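You operate a simulated robot arm through the tools that you are given. There is no shell and no other tool. Be economical: measure what you need, move in short steps, check, and stop when the job is done.

The job below is to be done with a simulated robot arm. You get a single attempt, and the scene is never put back.

## Task
Free the clamp, swing it clear, then burnish and wax the top of the glued block.
Fine: polishing stone, then white pad, all over; both go back; the block with the cream band stays on its ledge. Set down upright: polishing stone with green knob.

Only the result counts: the job must be done as asked and must still hold three seconds after the hand-in. Knocking over, shifting, dropping, spilling or breaking anything else fails it.

## Robot
A 7-joint arm with a two-finger parallel gripper, fixed in place. Base frame: the origin is at the foot of the arm, x ahead of it, y to its left, z up. Units: m, degrees, N and s.
With the tool pointing down near the work surface it reaches from about 0.3 to 0.7 m from the base axis. Its first joint turns from -66.0 to 66.0 degrees. Payload 1.57 kg.
The TCP is the grasp point between the finger pads, 0.03 m short of the fingertips. In the tool frame z runs along the fingers and y along their closing line. The gripper opens to 0.11 m. The fingers are 0.024 m wide and 0.012 m thick; the gripper's body (0.048 by 0.112 m) begins 0.078 m behind the TCP.
Orientation is that of the tool frame in the base frame, as a unit quaternion [x, y, z, w]. With the fingers straight down and closing along the base's y, the tool's x points along the base's -x, its y along +y and its z along -z.

## Interface
- The arm moves only by the tool send_rows. Its argument "motion" is a list of rows, each an object of numbers (a shift or turn left out is 0, a gripper value left out holds the last): "tx", "ty", "tz": the shift along the base's x, y, z in cm; "rx", "ry", "rz": the turn, a rotation vector about the base's x, y, z in degrees; "claw": the gripper command, from -1 (shut) to 1 (fully open), values between in proportion. In form: [{"tx": .., "ty": .., "tz": .., "rx": .., "ry": .., "rz": .., "claw": ..}, ...]. A call has 1 to 20 rows; each row shifts and turns the commanded pose from where the row before left it. Rows are played at 5 a second. More than 0.05 m and 8.6 degrees between two rows, or a gripper value outside its range, and nothing of the call is played. Where a pose cannot be reached the arm comes as near as it can. A force on the tool above 40 N (or 10 N above the force at the start of the call, whichever is more), or a blocked arm, ends the call early, and 0.2 s more pass. The fingers move at their own pace (about 0.108 m/s each) and stop on an object; they squeeze with about 30 N. The grip force told is the motor's: it shows also when the fingers shut on nothing. Time passes only in rows, and 0.2 s behind the last, so rows that do not move let the fingers close. The reply holds the time, the measured pose of the TCP, the force on the tool along the base axes, the opening and the grip force, in the units named above and with some noise, with the torque about the TCP (base axes, N m) and any sound that the robot's microphone picked up.
- Cameras (640 x 400 px; columns grow to the right, rows downward): "scene" is fixed at [0.1794, -0.4021, 1.4092]; the picture's right is [0.66, -0.75, 0.00], its down [-0.39, -0.34, -0.86] and it looks along [0.65, 0.56, -0.52] (base axes); focal length 270 px, centre (320, 200). "wrist" rides on the gripper at [0.07, 0.016, -0.141] in the tool frame; the picture's right is [-0.23, 0.97, 0.00], its down [-0.86, -0.20, -0.48] and it looks along [-0.47, -0.11, 0.88] (tool axes); focal length 222 px, centre (320, 200). There is no depth. A picture from a camera that has moved, and an enlarged one, comes with that camera's place and axes in the base frame and with its lens.
- grab_frame(camera): a new picture of that camera. No time passes.
- inspect(camera, box): a new picture of the part [left, top, right, bottom] of that camera's present view, enlarged. No time passes.
- sign_off(): hands the job in; it is judged then, once.

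Work in short steps. Places have to be worked out from the pictures, the camera data and where the tool is seen: move nearer, look again, correct. Check each grasp and each placing, and mend what went wrong. You have 120 turns and 68 pictures in all, those below and enlarged ones among them. Open the gripper and draw the arm clear of the work before you hand the job in, unless the task says otherwise; then end with one line.

The tools are called as name(argument=value, ...) on one line, values as JSON. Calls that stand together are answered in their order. send_rows: Moves the arm, as the interface text tells. Its arguments: {"type":"object","properties":{"motion":{"type":"array"}},"required":["motion"]} The other tools are called the same way: grab_frame (camera) takes a picture; inspect (camera, box) takes an enlarged picture of a part of a camera's view; sign_off () hands the job in.

At the start:

```text
time_s: 0.0
tcp_pos: [0.4253, 0.0274, 1.2671]
tcp_rot: [0.0, 1.0, 0.0, 0.001]
force: [0.5, 0.3, -1.4]
moment: [-0.01, -0.01, -0.03]
opening: 0.11
finger_force: 0.0
```

scene: 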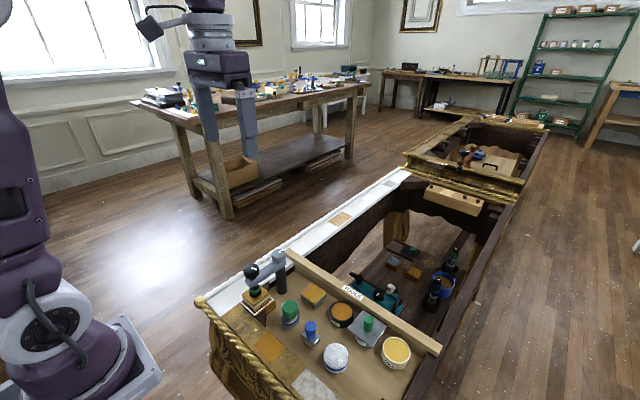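
wrist: 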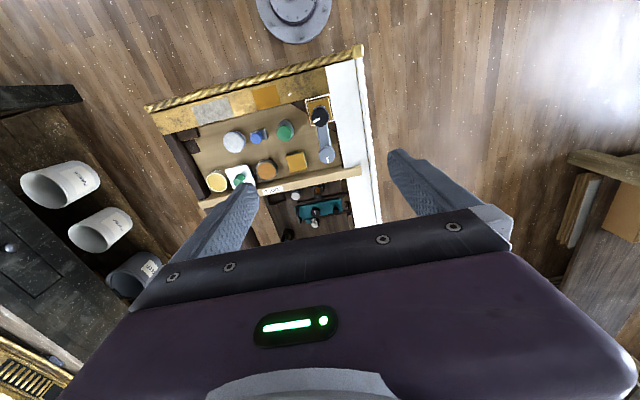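

The table with the clamp and tools lies in the lower centre of the scene; I enlarge it in both views to identify objects.

inspect(camera="scene", box=[190, 230, 450, 400])

inspect(camera="wrist", box=[140, 40, 400, 240])

```text
2.35 times, centred on (320, 315) of scene
camera zoom: at [0.1794, -0.4021, 1.4092], right [0.66, -0.75, 0.0], down [-0.39, -0.34, -0.86], along [0.65, 0.56, -0.52], focal length 635 px, centre (320, -71)
```

zoom: 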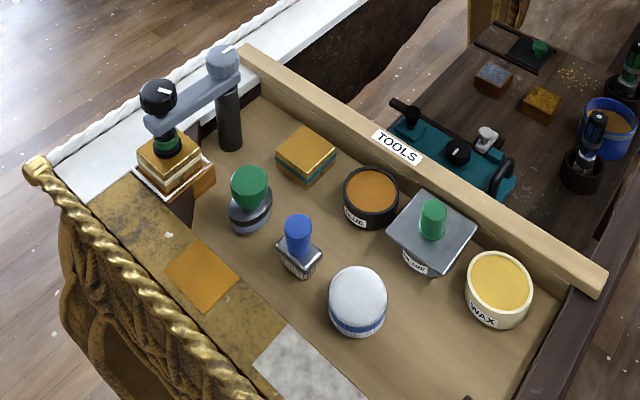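

```text
2.00 times, centred on (270, 140) of wrist
camera zoom: at [0.3552, 0.0428, 1.4081], right [0.23, 0.97, 0.0], down [0.86, -0.2, 0.48], along [0.47, -0.11, -0.88], focal length 444 px, centre (420, 320)
```

zoom: 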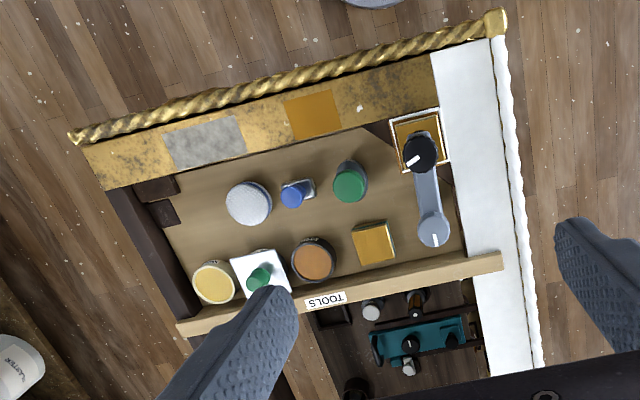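

The clamp knob seems near (0.417, 0.02, 0.94), the post near (0.51, 0.024), and the wax tin top near (0.53, -0.30, 0.84). I move down and back for a closer look.

send_rows(motion=[{"tx": -2, "ty": -2, "tz": -3}, {"tx": -2, "ty": -2, "tz": -3}, {"tx": -2, "ty": -2, "tz": -3}, {"tx": -1, "ty": -2, "tz": -3}, {"ty": -2, "tz": -3}])

grab_frame(camera="wrist")

```text
time_s: 1.2
tcp_pos: [0.3541, -0.0752, 1.1166]
tcp_rot: [0.001, 1.0, 0.001, 0.001]
force: [0.7, -0.1, -0.2]
moment: [0.02, -0.01, 0.02]
opening: 0.1094
finger_force: 0.1
```

```text
63 pictures are left
camera wrist: at [0.283, -0.0609, 1.2575], right [0.23, 0.97, 0.0], down [0.85, -0.2, 0.48], along [0.47, -0.11, -0.88], focal length 222 px, centre (320, 200)
```

wrist: 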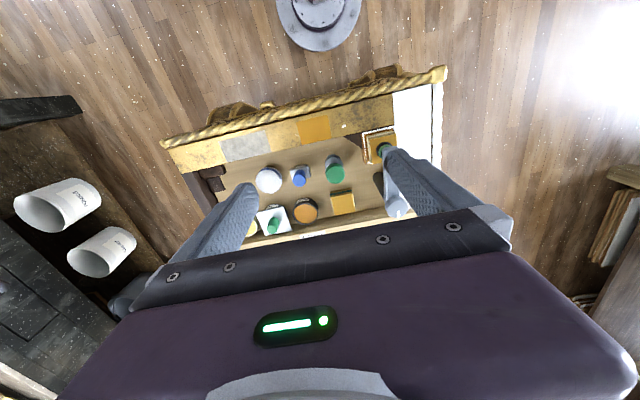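

I enlarge the table area of this view.

inspect(camera="wrist", box=[200, 90, 440, 240])

inspect(camera="scene", box=[235, 255, 325, 355])

inspect(camera="scene", box=[315, 285, 425, 385])

```text
2.67 times, centred on (320, 165) of wrist
camera zoom: at [0.283, -0.0609, 1.2575], right [0.23, 0.97, 0.0], down [0.85, -0.2, 0.48], along [0.47, -0.11, -0.88], focal length 592 px, centre (320, 293)
```

zoom: 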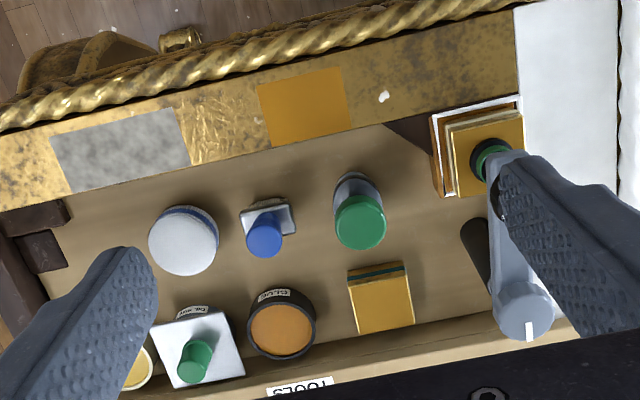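

```text
4.00 times, centred on (280, 305) of scene
camera zoom: at [0.1794, -0.4021, 1.4092], right [0.66, -0.75, 0.0], down [-0.39, -0.34, -0.86], along [0.65, 0.56, -0.52], focal length 1080 px, centre (480, -220)
```

zoom: 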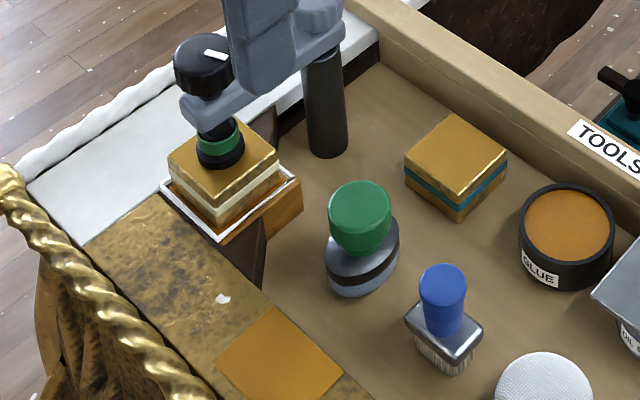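

```text
4.00 times, centred on (370, 335) of scene
camera zoom: at [0.1794, -0.4021, 1.4092], right [0.66, -0.75, 0.0], down [-0.39, -0.34, -0.86], along [0.65, 0.56, -0.52], focal length 1080 px, centre (120, -340)
```

zoom: 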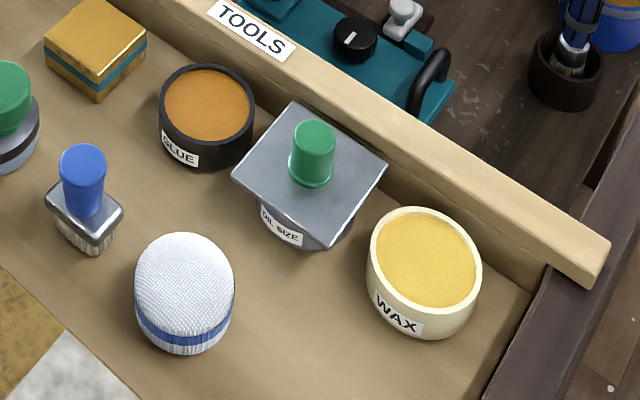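

The polishing stone (round, green knob), the white pad (blue band), the wax tin and the clamped block with the cream band are identified. I go above the clamp knob for a close look.

send_rows(motion=[{"tx": 2, "ty": 3}, {"tx": 2, "ty": 3}, {"tx": 2, "ty": 3.5, "tz": -2}, {"tz": -3}])

grab_frame(camera="wrist")

inspect(camera="scene", box=[210, 210, 330, 330])

```text
time_s: 2.2
tcp_pos: [0.4109, 0.0248, 1.0657]
tcp_rot: [0.0, 1.0, -0.001, 0.0]
force: [-0.1, 0.6, 0.1]
moment: [0.0, 0.04, 0.03]
opening: 0.1101
finger_force: 0.1
```

```text
59 pictures are left
camera wrist: at [0.3415, 0.0388, 1.2069], right [0.23, 0.97, 0.0], down [0.85, -0.2, 0.48], along [0.47, -0.11, -0.88], focal length 222 px, centre (320, 200)
```

wrist: 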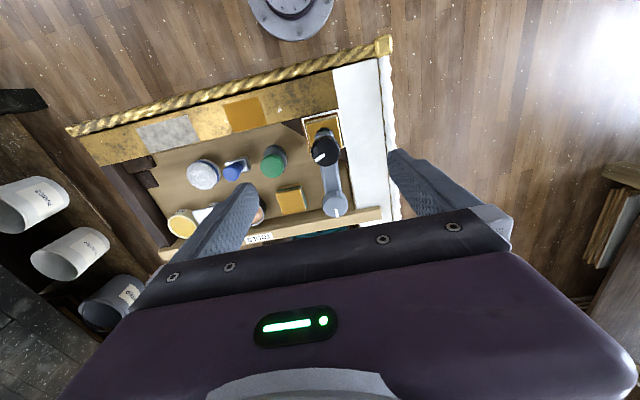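

```text
3.33 times, centred on (270, 270) of scene
camera zoom: at [0.1794, -0.4021, 1.4092], right [0.66, -0.75, 0.0], down [-0.39, -0.34, -0.86], along [0.65, 0.56, -0.52], focal length 900 px, centre (487, -33)
```

zoom: 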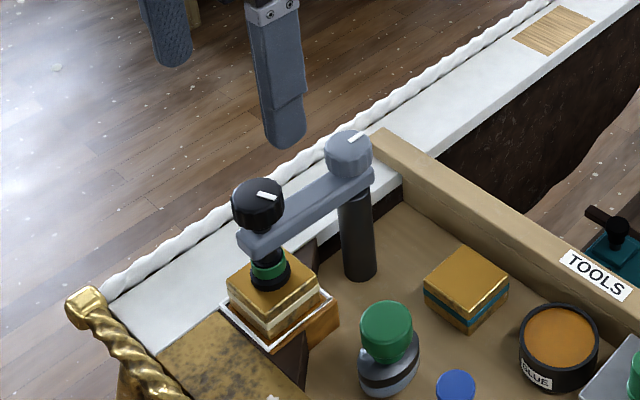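

The knob is estimated at (0.418, 0.022, top about 0.94). I align over it and lower to just above, with the fingers partly closed, then check alignment.

send_rows(motion=[{"tx": 0.7, "ty": -0.3, "tz": -3, "claw": 0.3}, {"tz": -3}, {"tz": 0}])

inspect(camera="wrist", box=[220, 80, 420, 240])

inspect(camera="scene", box=[210, 220, 310, 320])

```text
time_s: 3.0
tcp_pos: [0.42, 0.0204, 1.007]
tcp_rot: [-0.001, 1.0, 0.0, 0.0]
force: [0.3, 0.1, -0.2]
moment: [-0.04, 0.0, -0.03]
opening: 0.0713
finger_force: 0.1
```

```text
2.50 times, centred on (320, 160) of wrist
camera zoom: at [0.3502, 0.0354, 1.1474], right [0.23, 0.97, 0.0], down [0.85, -0.2, 0.48], along [0.47, -0.11, -0.88], focal length 555 px, centre (320, 300)
```

zoom: 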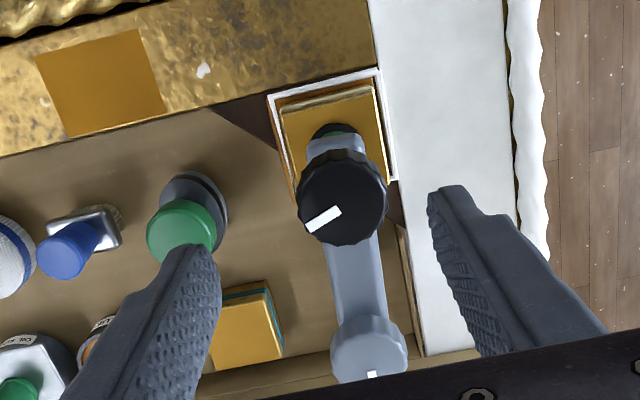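

```text
4.00 times, centred on (260, 270) of scene
camera zoom: at [0.1794, -0.4021, 1.4092], right [0.66, -0.75, 0.0], down [-0.39, -0.34, -0.86], along [0.65, 0.56, -0.52], focal length 1080 px, centre (560, -80)
```

zoom: 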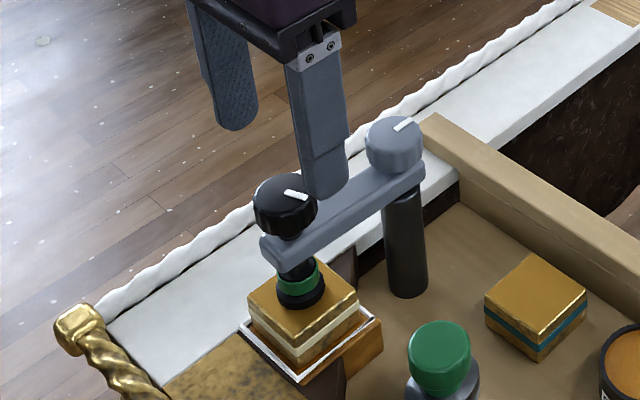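

From the wrist view the knob sits about 7 mm toward +y of the TCP. I correct, descend to z≈0.95, and close on it.

send_rows(motion=[{"tx": -0.4, "ty": 0.6, "tz": -2}, {"tz": -2}, {"tz": -1.6}, {}])

inspect(camera="wrist", box=[220, 80, 420, 240])

inspect(camera="scene", box=[210, 220, 310, 320])

```text
time_s: 4.0
tcp_pos: [0.419, 0.0239, 0.9502]
tcp_rot: [0.0, 1.0, 0.0, 0.001]
force: [0.9, 0.5, 0.6]
moment: [-0.01, -0.01, -0.01]
opening: 0.0718
finger_force: 0.0
```

```text
2.50 times, centred on (320, 160) of wrist
camera zoom: at [0.349, 0.0403, 1.0905], right [0.23, 0.97, 0.0], down [0.86, -0.2, 0.48], along [0.47, -0.11, -0.88], focal length 555 px, centre (320, 300)
```

zoom: 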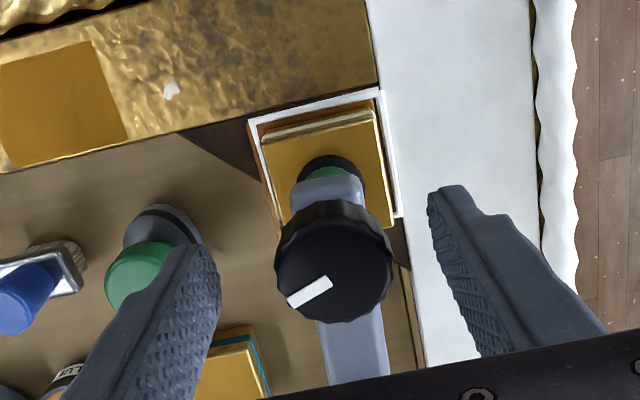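

```text
4.00 times, centred on (260, 270) of scene
camera zoom: at [0.1794, -0.4021, 1.4092], right [0.66, -0.75, 0.0], down [-0.39, -0.34, -0.86], along [0.65, 0.56, -0.52], focal length 1080 px, centre (560, -80)
```

zoom: 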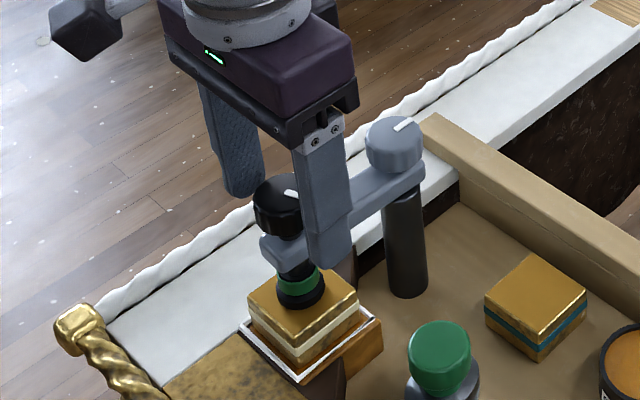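

The fingers straddle the knob at the right height; a 3 mm correction and then I close.

send_rows(motion=[{"tx": -0.3, "ty": 0.3}, {"claw": -1}, {}, {}])

```text
time_s: 5.0
tcp_pos: [0.4161, 0.0293, 0.9489]
tcp_rot: [0.0, 1.0, 0.0, 0.001]
force: [-1.7, 7.5, -1.6]
moment: [0.16, 0.0, 0.08]
opening: 0.0343
finger_force: 41.6
```

Knob held (opening 34 mm). I start turning counter-clockwise seen from above and watch torque.

send_rows(motion=[{"ty": 0.2, "rz": 4}, {"rz": 8}, {"rz": 8}])

```text
time_s: 5.8
tcp_pos: [0.4169, 0.029, 0.9491]
tcp_rot: [-0.174, 0.985, 0.0, 0.0]
force: [7.5, -9.5, -17.0]
moment: [-0.49, 0.43, -0.03]
opening: 0.0342
finger_force: 42.3
```

Downward pull on the tool of 17 N could mean the screw runs down in this direction. I turn back to the start and compare.

send_rows(motion=[{"rz": -8}, {"rz": -8}, {"rz": -4}])

send_rows(motion=[{"rz": -5}, {"rz": -5}])

inspect(camera="scene", box=[220, 230, 300, 310])

```text
time_s: 6.6
tcp_pos: [0.4159, 0.0296, 0.9498]
tcp_rot: [0.001, 1.0, -0.001, -0.001]
force: [1.7, 2.3, -37.9]
moment: [0.03, 0.24, 0.08]
opening: 0.0344
finger_force: 41.6
```

```text
time_s: 7.2
tcp_pos: [0.4163, 0.0324, 0.952]
tcp_rot: [0.087, 0.996, -0.001, -0.001]
force: [2.9, 5.5, -39.2]
moment: [0.1, 0.19, 0.16]
opening: 0.0339
finger_force: 41.8
```

```text
5.00 times, centred on (260, 270) of scene
camera zoom: at [0.18, -0.4019, 1.4092], right [0.66, -0.75, 0.0], down [-0.39, -0.34, -0.86], along [0.65, 0.56, -0.52], focal length 1350 px, centre (620, -150)
```

zoom: 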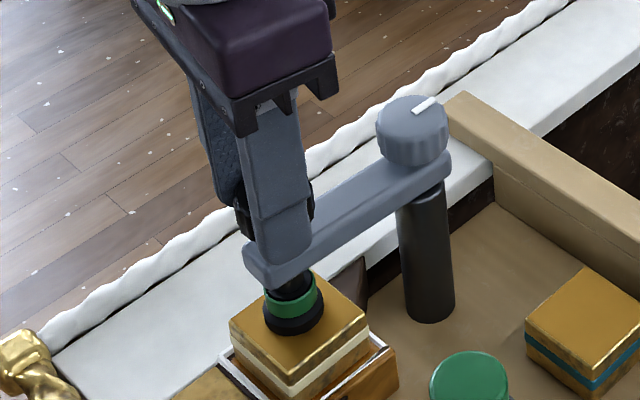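

Readings are ambiguous (-38 N now). I release to see the unloaded state and the knob's pointer angle.

send_rows(motion=[{"claw": 0.3}, {}, {}])

inspect(camera="wrist", box=[220, 80, 420, 240])

inspect(camera="scene", box=[220, 230, 300, 310])

```text
time_s: 8.0
tcp_pos: [0.4165, 0.0307, 0.952]
tcp_rot: [0.088, 0.996, 0.001, -0.001]
force: [-0.9, -0.3, -0.6]
moment: [0.0, -0.01, 0.02]
opening: 0.0715
finger_force: 0.0
```

```text
2.50 times, centred on (320, 160) of wrist
camera zoom: at [0.3492, 0.058, 1.0929], right [0.39, 0.92, 0.0], down [0.81, -0.34, 0.48], along [0.44, -0.19, -0.88], focal length 555 px, centre (320, 300)
```

zoom: 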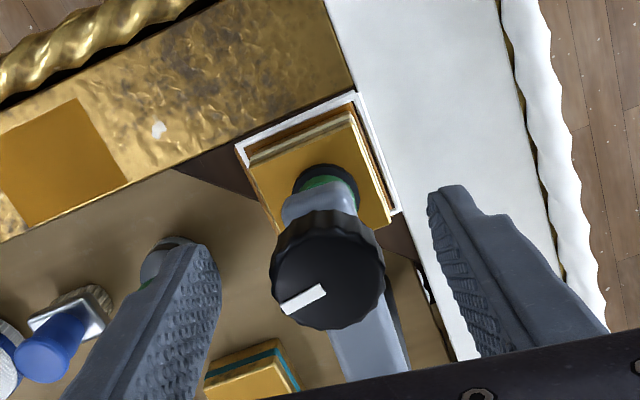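

```text
5.00 times, centred on (260, 270) of scene
camera zoom: at [0.1794, -0.4021, 1.4092], right [0.66, -0.75, 0.0], down [-0.39, -0.34, -0.86], along [0.65, 0.56, -0.52], focal length 1350 px, centre (620, -150)
```

zoom: 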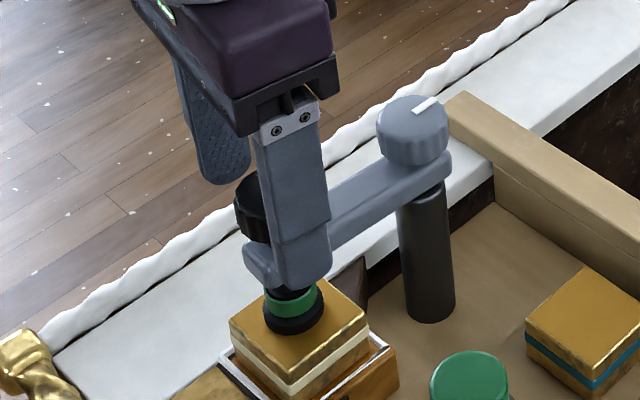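

With the fingers open the force vanishes, and the pointer followed the tool, so the knob turns; the force was just my pose pulling on the held knob. I pre-rotate the open gripper clockwise, then will grip and turn a long counter-clockwise stroke.

send_rows(motion=[{"rz": -8}, {"rz": -8}, {"rz": -8}, {"rz": -8}, {"rz": -8}, {}, {"claw": -1}, {}, {}])

```text
time_s: 10.1
tcp_pos: [0.4179, 0.0335, 0.9502]
tcp_rot: [0.421, 0.907, 0.003, 0.004]
force: [6.8, 6.5, -11.7]
moment: [0.07, 0.14, 0.05]
opening: 0.0349
finger_force: 42.0
stopped in row 9: the force on the tool passed its limit at 41 N (the readings are from after the stop); the commanded pose is now the measured one
```

Gripped; the commanded pose was reset to the measured one. Turning CCW in steps.

send_rows(motion=[{"rz": 8}, {"rz": 8}, {"rz": 8}, {"rz": 8}])

```text
time_s: 11.1
tcp_pos: [0.4168, 0.0317, 0.9517]
tcp_rot: [0.154, 0.988, 0.003, 0.0]
force: [-6.3, -6.8, -0.6]
moment: [-0.35, 0.18, -0.01]
opening: 0.0349
finger_force: 42.1
```

send_rows(motion=[{"rz": 8}, {"rz": 8}, {"rz": 8}, {"rz": 8}, {"rz": 8}, {"rz": 8}])

inspect(camera="scene", box=[220, 230, 300, 310])

```text
time_s: 12.0
tcp_pos: [0.4167, 0.0304, 0.951]
tcp_rot: [-0.043, 0.999, 0.003, 0.0]
force: [-7.4, -5.6, 20.8]
moment: [-0.36, 0.01, -0.01]
opening: 0.035
finger_force: 42.1
stopped in row 4: the force on the tool passed its limit at 41 N (the readings are from after the stop); the commanded pose is now the measured one
```

```text
5.00 times, centred on (260, 270) of scene
camera zoom: at [0.179, -0.4023, 1.4092], right [0.66, -0.75, 0.0], down [-0.39, -0.34, -0.86], along [0.65, 0.56, -0.51], focal length 1350 px, centre (620, -150)
```

zoom: 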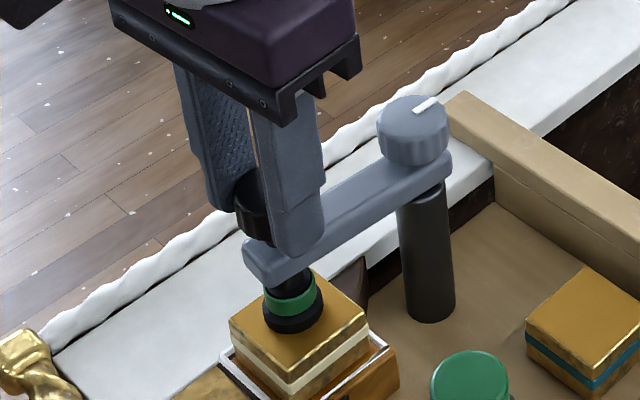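

Turning CCW pushes the tool up, so the screw is rising: correct direction. I continue, following upward slightly.

send_rows(motion=[{"tz": 0.1, "rz": 8}, {"tz": 0.05, "rz": 8}, {"tz": 0.05, "rz": 8}, {"tz": 0.05, "rz": 8}])

```text
time_s: 13.0
tcp_pos: [0.4179, 0.0316, 0.9539]
tcp_rot: [-0.319, 0.948, 0.003, 0.0]
force: [2.9, -6.5, 1.6]
moment: [-0.27, -0.17, -0.07]
opening: 0.0349
finger_force: 42.0
```

send_rows(motion=[{"tz": 0.04, "rz": 8}, {"tz": 0.04, "rz": 8}, {"tz": 0.04, "rz": 8}, {"tz": 0.04, "rz": 8}, {"tz": 0.04, "rz": 8}])

inspect(camera="scene", box=[220, 230, 300, 310])

```text
time_s: 14.1
tcp_pos: [0.421, 0.0321, 0.955]
tcp_rot: [-0.586, 0.81, 0.002, 0.003]
force: [10.7, -3.4, -17.6]
moment: [-0.29, -0.14, -0.03]
opening: 0.0349
finger_force: 42.5
stopped in row 5: the force on the tool passed its limit at 41 N (the readings are from after the stop); the commanded pose is now the measured one
```

```text
5.00 times, centred on (260, 270) of scene
camera zoom: at [0.1799, -0.4022, 1.4091], right [0.66, -0.75, 0.0], down [-0.39, -0.34, -0.86], along [0.65, 0.56, -0.52], focal length 1350 px, centre (620, -150)
```

zoom: 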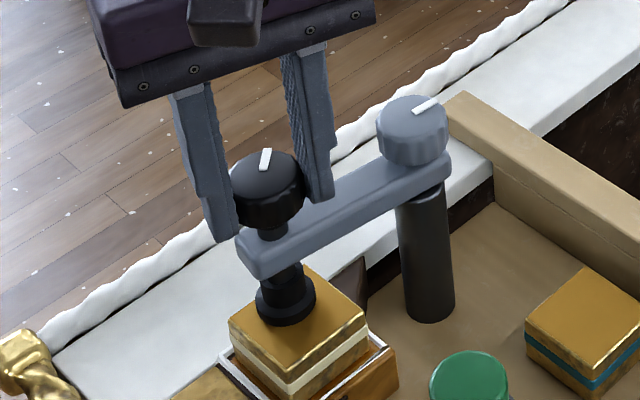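

The green ring has retracted and the foot looks raised a little. I release, rotate back, and take another CCW stroke for more clearance.

send_rows(motion=[{"claw": 0.3}, {}, {"rz": -8}, {"rz": -8}, {"rz": -8}, {"rz": -8}, {"rz": -8}, {"rz": -8}, {"rz": -8}, {"rz": -8}, {"rz": -8}, {"rz": -8}, {"rz": -8}, {"rz": -8}, {"rz": -8}])

inspect(camera="wrist", box=[220, 80, 420, 240])

inspect(camera="scene", box=[220, 230, 300, 310])

```text
time_s: 17.3
tcp_pos: [0.4197, 0.0334, 0.9559]
tcp_rot: [0.278, 0.96, 0.0, 0.003]
force: [-0.5, -0.5, -0.5]
moment: [0.02, 0.0, 0.02]
opening: 0.0716
finger_force: 0.2
```

```text
2.50 times, centred on (320, 160) of wrist
camera zoom: at [0.3683, 0.0831, 1.096], right [0.71, 0.7, 0.0], down [0.61, -0.62, 0.48], along [0.34, -0.34, -0.88], focal length 555 px, centre (320, 300)
```

zoom: 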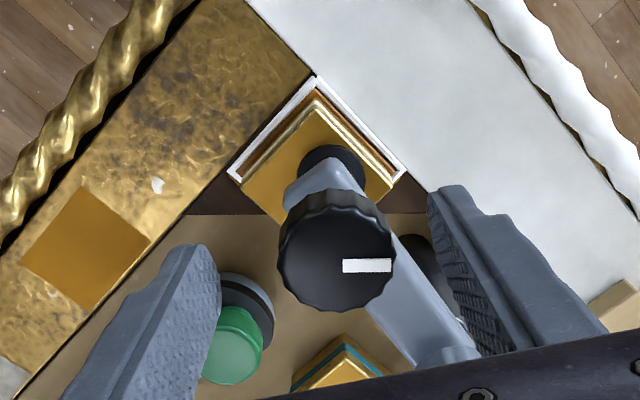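

```text
5.00 times, centred on (260, 270) of scene
camera zoom: at [0.1794, -0.4021, 1.4092], right [0.66, -0.75, 0.0], down [-0.39, -0.34, -0.86], along [0.65, 0.56, -0.52], focal length 1350 px, centre (620, -150)
```

zoom: 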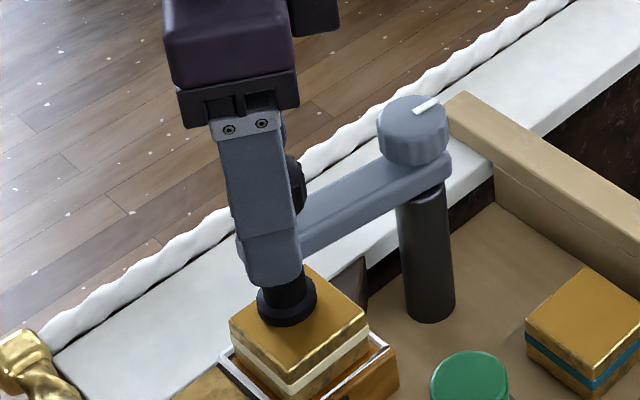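

Another grip and CCW stroke with a slower rise.

send_rows(motion=[{"claw": -1}, {}, {"tz": 0.02, "rz": 8}, {"tz": 0.02, "rz": 8}, {"tz": 0.02, "rz": 8}, {"tz": 0.02, "rz": 8}, {"tz": 0.02, "rz": 8}, {"tz": 0.02, "rz": 8}, {"tz": 0.02, "rz": 8}, {"tz": 0.02, "rz": 8}, {"tz": 0.02, "rz": 8}, {"tz": 0.02, "rz": 8}, {"tz": 0.02, "rz": 8}, {"tz": 0.02, "rz": 8}, {"tz": 0.02, "rz": 8}])

inspect(camera="scene", box=[220, 230, 300, 310])

```text
time_s: 20.5
tcp_pos: [0.4212, 0.0323, 0.9588]
tcp_rot: [-0.588, 0.809, 0.002, 0.004]
force: [19.3, -4.3, 16.2]
moment: [-0.08, -0.31, -0.06]
opening: 0.0346
finger_force: 42.1
```

```text
5.00 times, centred on (260, 270) of scene
camera zoom: at [0.1797, -0.4022, 1.4091], right [0.66, -0.75, 0.0], down [-0.39, -0.34, -0.86], along [0.65, 0.56, -0.52], focal length 1350 px, centre (620, -150)
```

zoom: 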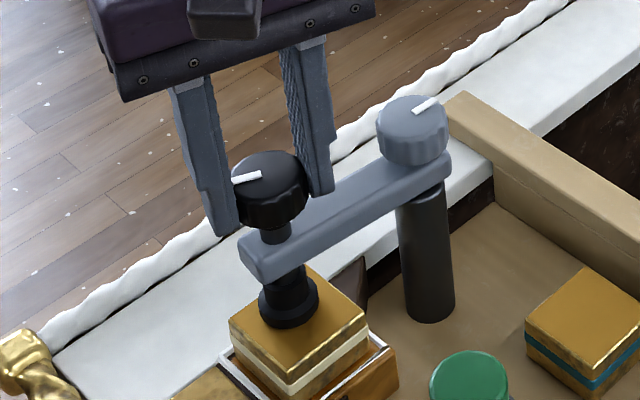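

inspect(camera="scene", box=[245, 275, 285, 305])

```text
13.33 times, centred on (265, 290) of scene
camera zoom: at [0.1797, -0.4022, 1.4091], right [0.66, -0.75, 0.0], down [-0.39, -0.34, -0.86], along [0.65, 0.56, -0.52], focal length 3600 px, centre (1053, -1000)
```

zoom: 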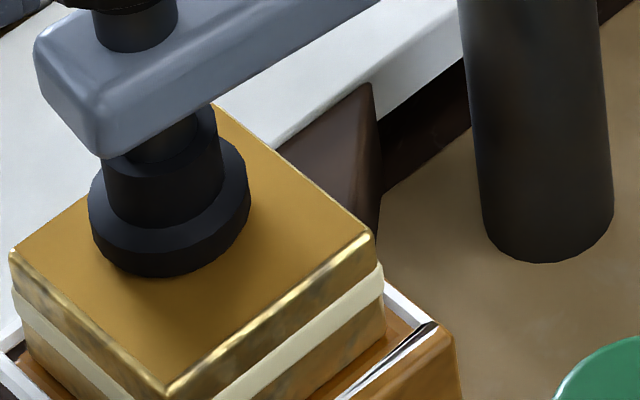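

The foot may be only a couple of mm above the block. I take one more CCW stroke for certainty, watching forces.

send_rows(motion=[{"claw": 0.3}, {}, {"rz": -8, "tx": -0.2}, {"rz": -8}, {"rz": -8}, {"rz": -8}, {"rz": -8}, {"rz": -8}, {"rz": -8}, {"rz": -8}, {"rz": -8}, {"rz": -8}, {"rz": -8}, {"rz": -8}, {"rz": -8, "tz": 0.2}, {"claw": -1}, {}, {}])

send_rows(motion=[{"tz": 0.03, "rz": 8}, {"tz": 0.03, "rz": 8}, {"tz": 0.03, "rz": 8}, {"tz": 0.03, "rz": 8}, {"tz": 0.03, "rz": 8}, {"tz": 0.03, "rz": 8}, {"tz": 0.03, "rz": 8}, {"tz": 0.03, "rz": 8}, {"tz": 0.03, "rz": 8}, {"tz": 0.03, "rz": 8}, {"tz": 0.03, "rz": 8}, {"tz": 0.03, "rz": 8}])

inspect(camera="scene", box=[230, 245, 290, 305])

```text
time_s: 24.3
tcp_pos: [0.4183, 0.0332, 0.9586]
tcp_rot: [0.276, 0.961, -0.001, 0.003]
force: [1.4, -0.7, -0.1]
moment: [-0.38, 0.2, -0.01]
opening: 0.0345
finger_force: 42.2
```

```text
time_s: 26.9
tcp_pos: [0.4191, 0.0335, 0.963]
tcp_rot: [-0.53, 0.848, 0.001, 0.004]
force: [11.6, -8.1, -8.3]
moment: [-0.09, -0.15, -0.56]
opening: 0.034
finger_force: 41.8
```

```text
6.67 times, centred on (260, 275) of scene
camera zoom: at [0.1799, -0.4023, 1.4091], right [0.66, -0.75, 0.0], down [-0.39, -0.34, -0.86], along [0.65, 0.56, -0.52], focal length 1800 px, centre (720, -300)
```

zoom: 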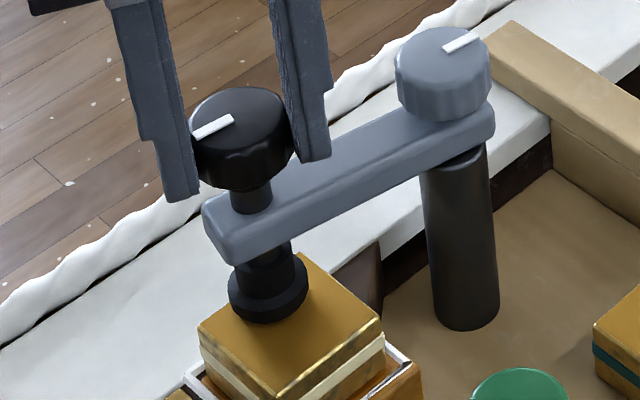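

The foot is well off the block now (about 8 mm) and torque suggests the travel end. I release, turn the tool back to zero, and cage the knob loosely to swing the arm toward +y.

send_rows(motion=[{"claw": 0.3}, {}, {"rz": -8}, {"rz": -8}, {"rz": -8}, {"rz": -8}, {"rz": -8}, {"rz": -8}, {"rz": -8}, {"rz": -8, "ty": -0.1}, {"tz": -0.8}, {"claw": -0.1}, {}])

inspect(camera="wrist", box=[220, 80, 420, 240])

```text
time_s: 29.7
tcp_pos: [0.419, 0.0322, 0.9563]
tcp_rot: [0.001, 1.0, 0.001, 0.003]
force: [1.1, 0.5, 1.1]
moment: [0.02, -0.01, 0.05]
opening: 0.0493
finger_force: 0.1
```

```text
2.50 times, centred on (320, 160) of wrist
camera zoom: at [0.3477, 0.0478, 1.0966], right [0.23, 0.97, 0.0], down [0.85, -0.2, 0.48], along [0.47, -0.11, -0.88], focal length 555 px, centre (320, 300)
```

zoom: 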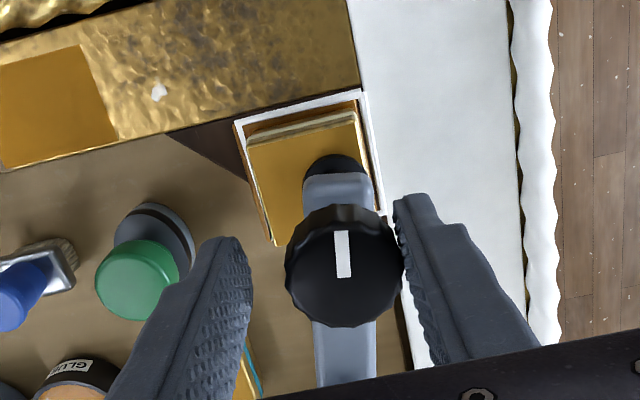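

The knob sits toward +y within the cage, and the arm already swings slightly. I follow the arc around the post with matching clockwise rotation.

send_rows(motion=[{"tx": 0.23, "ty": 1.21, "rz": -8}, {"tx": 0.4, "ty": 1.16, "rz": -8}, {"tx": 0.56, "ty": 1.09, "rz": -8}, {"tx": 0.7, "ty": 1.01, "rz": -8}, {"tx": 0.84, "ty": 0.9, "rz": -8}, {"tx": 0.95, "ty": 0.77, "rz": -8}])

grab_frame(camera="scene")

```text
time_s: 31.1
tcp_pos: [0.4557, 0.0935, 0.9544]
tcp_rot: [0.409, 0.913, -0.001, 0.002]
force: [0.3, -0.9, -0.3]
moment: [0.01, 0.0, -0.02]
opening: 0.05
finger_force: 0.4
```

```text
42 pictures are left
```

scene: 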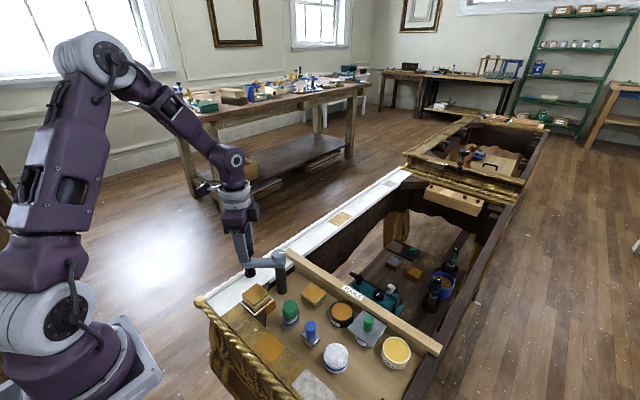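

The arm swings freely. I continue the arc another 48°, then lift off.

send_rows(motion=[{"tx": 1.05, "ty": 0.63, "rz": -8}, {"tx": 1.13, "ty": 0.48, "rz": -8}, {"tx": 1.19, "ty": 0.32, "rz": -8}, {"tx": 1.22, "ty": 0.15, "rz": -8}, {"tx": 1.23, "ty": -0.02, "rz": -8}, {}, {"tz": 4, "claw": 0.3}, {"tz": 5}])

inspect(camera="scene", box=[210, 210, 330, 330])

```text
time_s: 32.9
tcp_pos: [0.5124, 0.1101, 1.0466]
tcp_rot: [0.695, 0.719, -0.002, 0.003]
force: [-0.5, -0.6, -0.2]
moment: [0.03, 0.0, 0.01]
opening: 0.0713
finger_force: 0.1
```

```text
3.33 times, centred on (270, 270) of scene
camera zoom: at [0.1794, -0.4021, 1.4092], right [0.66, -0.75, 0.0], down [-0.39, -0.34, -0.86], along [0.65, 0.56, -0.52], focal length 900 px, centre (487, -33)
```

zoom: 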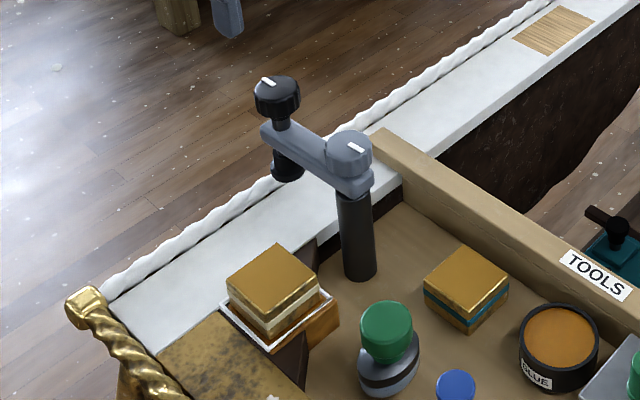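

The clamp is freed and swung clear by about 85°. Now to the polishing stone: green knob estimated at (0.452, -0.07, 0.85). I move above it, restoring the tool yaw.

send_rows(motion=[{"rz": 8, "ty": -1.5, "tx": -0.6}, {"rz": 8, "ty": -1.5, "tx": -0.6}, {"rz": 8, "ty": -1.5, "tx": -0.6}, {"rz": 8, "ty": -1.5, "tx": -0.6}, {"rz": 8, "ty": -1.5, "tx": -0.6}, {"rz": 8, "ty": -1.5, "tx": -0.6}, {"rz": 8, "ty": -1.8, "tx": -0.6}, {"rz": 8, "ty": -1.8, "tx": -0.6}, {"rz": 8, "ty": -1.8, "tx": -0.6}, {"rz": 8, "ty": -1.8, "tx": -0.6}, {"rz": 8, "ty": -1.8}, {"tz": -3}, {"tz": -3}])

grab_frame(camera="wrist")

```text
time_s: 35.7
tcp_pos: [0.4538, -0.0729, 0.9834]
tcp_rot: [0.0, 1.0, 0.0, 0.003]
force: [-0.2, 0.2, 0.0]
moment: [0.02, -0.03, -0.03]
opening: 0.0716
finger_force: 0.0
```

```text
40 pictures are left
camera wrist: at [0.3827, -0.0571, 1.1239], right [0.23, 0.97, 0.0], down [0.85, -0.2, 0.48], along [0.47, -0.11, -0.88], focal length 222 px, centre (320, 200)
```

wrist: 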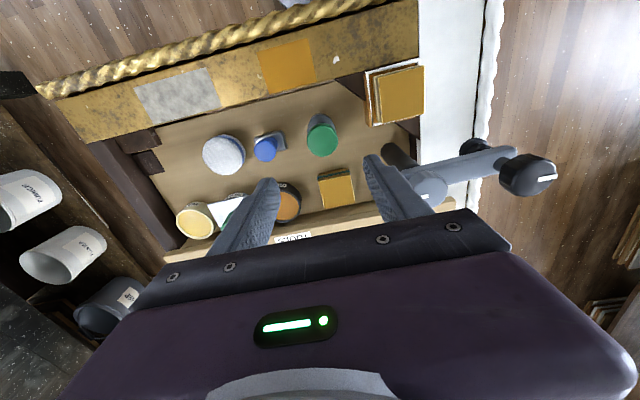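

The stone's knob is at about (0.4485, -0.070), and the block top centre at about (0.42, 0.02, 0.855). I align and lower to just above the knob.

send_rows(motion=[{"tx": -0.5, "ty": 0.2, "tz": -4}, {"tz": -4}, {}])

inspect(camera="wrist", box=[220, 80, 420, 240])

inspect(camera="scene", box=[240, 260, 320, 340])

```text
time_s: 36.5
tcp_pos: [0.4478, -0.0704, 0.9063]
tcp_rot: [0.0, 1.0, 0.0, 0.002]
force: [-0.9, 0.4, 0.4]
moment: [0.01, 0.0, -0.01]
opening: 0.0715
finger_force: 0.0
```

```text
2.50 times, centred on (320, 160) of wrist
camera zoom: at [0.3761, -0.0549, 1.0463], right [0.23, 0.97, 0.0], down [0.85, -0.2, 0.48], along [0.47, -0.11, -0.88], focal length 555 px, centre (320, 300)
```

zoom: 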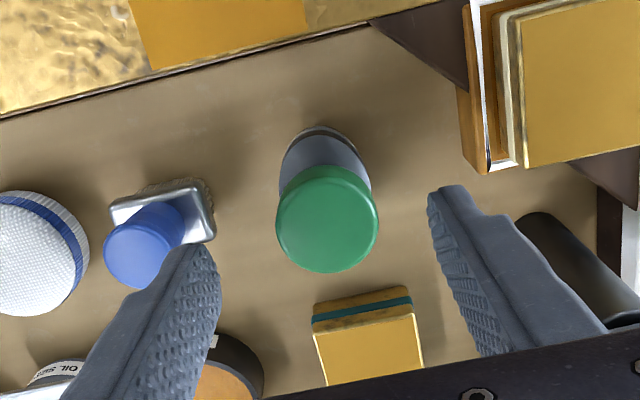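

```text
5.00 times, centred on (280, 300) of scene
camera zoom: at [0.1794, -0.4021, 1.4092], right [0.66, -0.75, 0.0], down [-0.39, -0.34, -0.86], along [0.65, 0.56, -0.52], focal length 1350 px, centre (520, -300)
```

zoom: 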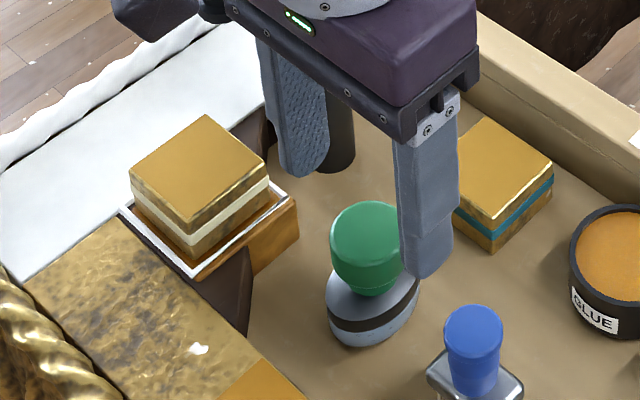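

Alignment is good; I narrow the fingers to stay clear of the blue brush, lower to z≈0.853 and grip the knob.

send_rows(motion=[{"claw": 0.02}, {"tz": -2}, {"tz": -2}, {"tz": -1.3}, {}, {"claw": -1}, {}, {}])

inspect(camera="scene", box=[240, 260, 320, 340])

```text
time_s: 38.3
tcp_pos: [0.4473, -0.0695, 0.8538]
tcp_rot: [0.001, 1.0, -0.001, 0.002]
force: [0.3, 0.5, -0.2]
moment: [-0.01, 0.01, 0.03]
opening: 0.0372
finger_force: 29.9
```

```text
5.00 times, centred on (280, 300) of scene
camera zoom: at [0.1794, -0.4021, 1.4092], right [0.66, -0.75, 0.0], down [-0.39, -0.34, -0.86], along [0.65, 0.56, -0.52], focal length 1350 px, centre (520, -300)
```

zoom: 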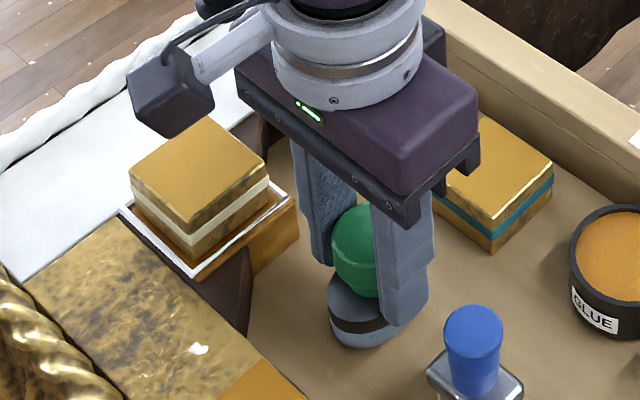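

The knob is gripped (37 mm). I lift 10.5 cm and carry it to above the block, then check.

send_rows(motion=[{"tz": 2}, {"tz": 3}, {"tz": 3}, {"tz": 2.5}, {"tx": -0.9, "ty": 3}, {"tx": -0.9, "ty": 3}, {"tx": -0.9, "ty": 3}, {}])

inspect(camera="scene", box=[220, 230, 300, 310])

inspect(camera="wrist", box=[220, 80, 420, 240])

```text
time_s: 40.1
tcp_pos: [0.4207, 0.0213, 0.9542]
tcp_rot: [0.002, 1.0, 0.0, 0.002]
force: [0.5, -0.2, -1.0]
moment: [0.01, -0.02, -0.03]
opening: 0.037
finger_force: 29.9
```

```text
5.00 times, centred on (260, 270) of scene
camera zoom: at [0.1794, -0.4021, 1.4092], right [0.66, -0.75, 0.0], down [-0.39, -0.34, -0.86], along [0.65, 0.56, -0.52], focal length 1350 px, centre (620, -150)
```

zoom: 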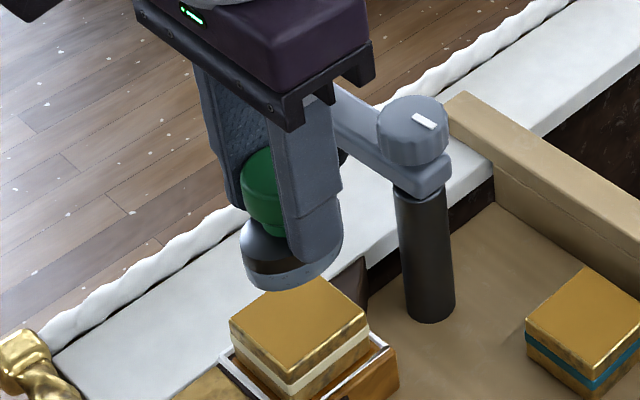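

```text
2.50 times, centred on (320, 160) of wrist
camera zoom: at [0.3492, 0.0363, 1.0951], right [0.23, 0.97, 0.0], down [0.85, -0.2, 0.48], along [0.47, -0.11, -0.88], focal length 555 px, centre (320, 300)
```

zoom: 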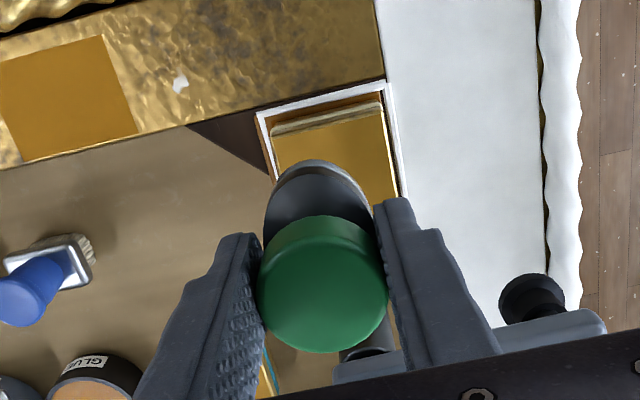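

From the wrist view, the block centre is about (0.42, 0.027). I shift there and lower toward contact, in small steps near the expected height 0.92.

send_rows(motion=[{"ty": 0.6}, {"tz": -1}, {"tz": -1}, {"tz": -0.4}, {}])

inspect(camera="scene", box=[220, 230, 300, 310])

```text
time_s: 41.3
tcp_pos: [0.4198, 0.0272, 0.9321]
tcp_rot: [0.001, 1.0, 0.0, 0.002]
force: [-0.7, -0.6, -1.7]
moment: [0.02, 0.02, -0.01]
opening: 0.0368
finger_force: 29.8
```

```text
5.00 times, centred on (260, 270) of scene
camera zoom: at [0.1794, -0.4021, 1.4092], right [0.66, -0.75, 0.0], down [-0.39, -0.34, -0.86], along [0.65, 0.56, -0.52], focal length 1350 px, centre (620, -150)
```

zoom: 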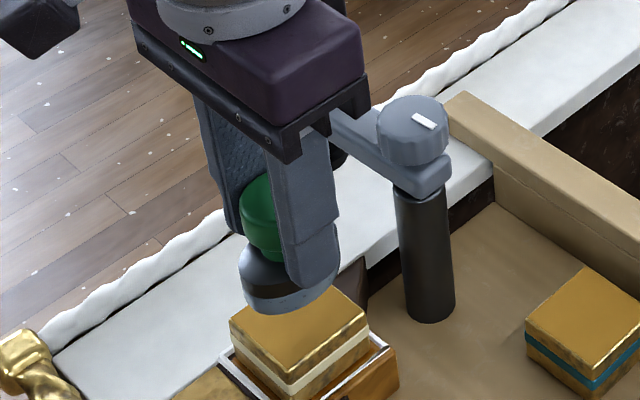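

send_rows(motion=[{"tz": -0.5}, {"tz": -0.3}, {"tz": -0.3}, {}])

send_rows(motion=[{"tz": -0.2}, {"tz": -0.2}, {}])

```text
time_s: 42.3
tcp_pos: [0.4204, 0.0263, 0.9215]
tcp_rot: [0.0, 1.0, 0.0, 0.002]
force: [0.6, -0.2, -0.1]
moment: [0.01, 0.01, 0.01]
opening: 0.037
finger_force: 29.6
```

```text
time_s: 43.1
tcp_pos: [0.4204, 0.0268, 0.9186]
tcp_rot: [0.001, 1.0, 0.0, 0.002]
force: [0.2, -0.7, -1.1]
moment: [0.05, 0.0, 0.0]
opening: 0.0369
finger_force: 29.7
```

send_rows(motion=[{"tz": -0.2}, {"tz": -0.2}, {}])

send_rows(motion=[{"tz": -0.15}, {"tz": -0.15}, {}])

inspect(camera="scene", box=[220, 230, 300, 310])

```text
time_s: 43.9
tcp_pos: [0.4207, 0.0273, 0.9144]
tcp_rot: [0.001, 1.0, 0.001, 0.004]
force: [0.2, -1.1, -0.8]
moment: [0.0, 0.01, 0.0]
opening: 0.037
finger_force: 29.9
```

```text
time_s: 44.7
tcp_pos: [0.4222, 0.027, 0.9123]
tcp_rot: [0.0, 1.0, 0.002, 0.004]
force: [2.2, -0.6, 24.1]
moment: [-0.06, -0.17, 0.02]
opening: 0.0373
finger_force: 29.9
```

```text
5.00 times, centred on (260, 270) of scene
camera zoom: at [0.1792, -0.4021, 1.4092], right [0.66, -0.75, 0.0], down [-0.39, -0.34, -0.86], along [0.65, 0.56, -0.51], focal length 1350 px, centre (620, -150)
```

zoom: 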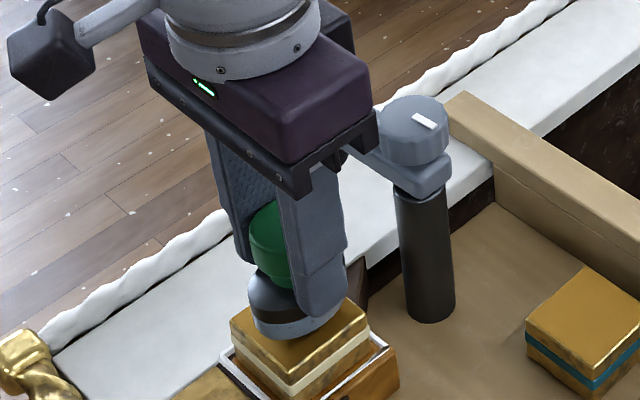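

Contact at TCP z≈0.912 (24 N, a bit firm). I ease off 1.2 mm, go to one corner and check the pressing force while sweeping.

send_rows(motion=[{"tz": 0.12}, {"tx": -0.7, "ty": -0.8}, {"tx": -0.7, "ty": -0.8}, {"tx": -0.7, "ty": -0.7}])

```text
time_s: 45.7
tcp_pos: [0.4005, 0.0041, 0.9125]
tcp_rot: [0.001, 1.0, 0.001, 0.003]
force: [0.7, 0.7, -1.9]
moment: [0.01, 0.02, -0.03]
opening: 0.0367
finger_force: 30.1
```

Contact was lost; I press down 0.1 cm and take one line along +y.

send_rows(motion=[{"tz": -0.1}, {}, {"ty": 1.2}, {"ty": 1.2}, {"ty": 1.2}])

```text
time_s: 46.9
tcp_pos: [0.401, 0.0392, 0.9128]
tcp_rot: [0.001, 1.0, -0.001, 0.003]
force: [0.5, -1.4, -0.5]
moment: [-0.05, -0.03, 0.0]
opening: 0.0371
finger_force: 30.2
```

send_rows(motion=[{"tz": -0.1}, {}, {}])

```text
time_s: 47.7
tcp_pos: [0.4007, 0.0399, 0.9115]
tcp_rot: [0.001, 1.0, 0.0, 0.003]
force: [-4.1, -1.3, 27.0]
moment: [-0.29, -0.02, -0.05]
opening: 0.0372
finger_force: 29.9
```

send_rows(motion=[{"tz": 0.04}, {}, {"ty": -1.2}])

```text
time_s: 48.5
tcp_pos: [0.3999, 0.0282, 0.9127]
tcp_rot: [0.001, 1.0, 0.0, 0.004]
force: [0.2, 3.4, 9.3]
moment: [0.3, -0.2, 0.05]
opening: 0.0368
finger_force: 30.2
```

About 9 N pressing with friction: good. I continue the raster at this height.

send_rows(motion=[{"ty": -1.2}, {"ty": -1.2}, {"tx": 0.9}, {"ty": 1.2}, {"ty": 1.2}])

send_rows(motion=[{"ty": 1.2}, {"tx": 0.9}, {"ty": -1.2}, {"ty": -1.2}])

```text
time_s: 49.7
tcp_pos: [0.4095, 0.0273, 0.9116]
tcp_rot: [0.002, 1.0, 0.001, 0.003]
force: [-1.3, -0.2, 0.4]
moment: [-0.07, -0.04, -0.02]
opening: 0.0372
finger_force: 29.9
```

```text
time_s: 50.7
tcp_pos: [0.4184, 0.0146, 0.9118]
tcp_rot: [0.001, 1.0, 0.0, 0.002]
force: [0.4, 2.3, 6.2]
moment: [0.25, -0.06, 0.02]
opening: 0.0373
finger_force: 30.4
```

Contact is intermittent; I lower 0.3 mm and go on.

send_rows(motion=[{"tz": -0.03}, {"ty": -1.2}, {"tx": 0.9}, {"ty": 1.2}, {"ty": 1.2}])

send_rows(motion=[{"ty": 1.2}, {"tx": 0.9}, {"ty": -1.2}, {"ty": -1.2}])

inspect(camera="scene", box=[220, 230, 300, 310])

```text
time_s: 51.9
tcp_pos: [0.4291, 0.0273, 0.91]
tcp_rot: [0.001, 1.0, 0.0, 0.005]
force: [1.0, -10.3, 27.9]
moment: [-0.64, -0.09, 0.02]
opening: 0.0373
finger_force: 30.1
```

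```text
time_s: 52.9
tcp_pos: [0.4359, 0.0179, 0.9095]
tcp_rot: [0.001, 1.0, 0.001, 0.003]
force: [0.2, 3.6, 8.4]
moment: [0.32, 0.02, -0.02]
opening: 0.0371
finger_force: 30.0
```

```text
5.00 times, centred on (260, 270) of scene
camera zoom: at [0.1793, -0.402, 1.4092], right [0.66, -0.75, 0.0], down [-0.39, -0.34, -0.86], along [0.65, 0.56, -0.52], focal length 1350 px, centre (620, -150)
```

zoom: 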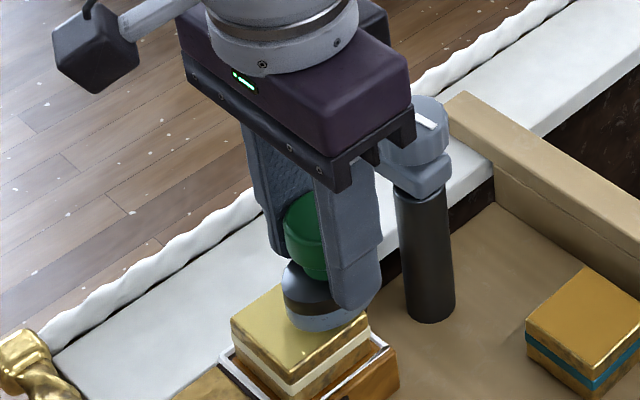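

The burnished area visibly brightens. I complete the last line, then make cross passes along x on the way back.

send_rows(motion=[{"ty": -1.2}, {"tx": -1.2}, {"tx": -1.2}, {"tx": -1.2}, {"ty": 0.9}, {"tx": 1.2}, {"tx": 1.2}, {"tx": 1.2}])

send_rows(motion=[{"ty": 0.9}, {"tx": -1.2}, {"tx": -1.2}, {"tx": -1.2}, {"ty": 0.9}, {"tx": 1.2}, {"tx": 1.2}, {"tx": 1.2}])

send_rows(motion=[{"ty": 0.9}, {"tx": -1.2}, {"tx": -1.2}, {"tx": -1.2}])

```text
time_s: 54.7
tcp_pos: [0.4355, 0.0136, 0.9112]
tcp_rot: [0.001, 1.0, 0.0, 0.002]
force: [0.0, 0.4, -0.3]
moment: [0.04, 0.02, 0.01]
opening: 0.0373
finger_force: 30.2
```

```text
time_s: 56.5
tcp_pos: [0.4359, 0.0291, 0.9098]
tcp_rot: [0.0, 1.0, 0.001, 0.003]
force: [-5.3, 0.2, 15.0]
moment: [0.01, 0.52, -0.04]
opening: 0.0371
finger_force: 29.6
```

```text
time_s: 57.5
tcp_pos: [0.3989, 0.0408, 0.911]
tcp_rot: [0.001, 1.0, -0.001, 0.002]
force: [-0.1, -0.7, 1.1]
moment: [-0.02, -0.09, 0.01]
opening: 0.037
finger_force: 29.8
```

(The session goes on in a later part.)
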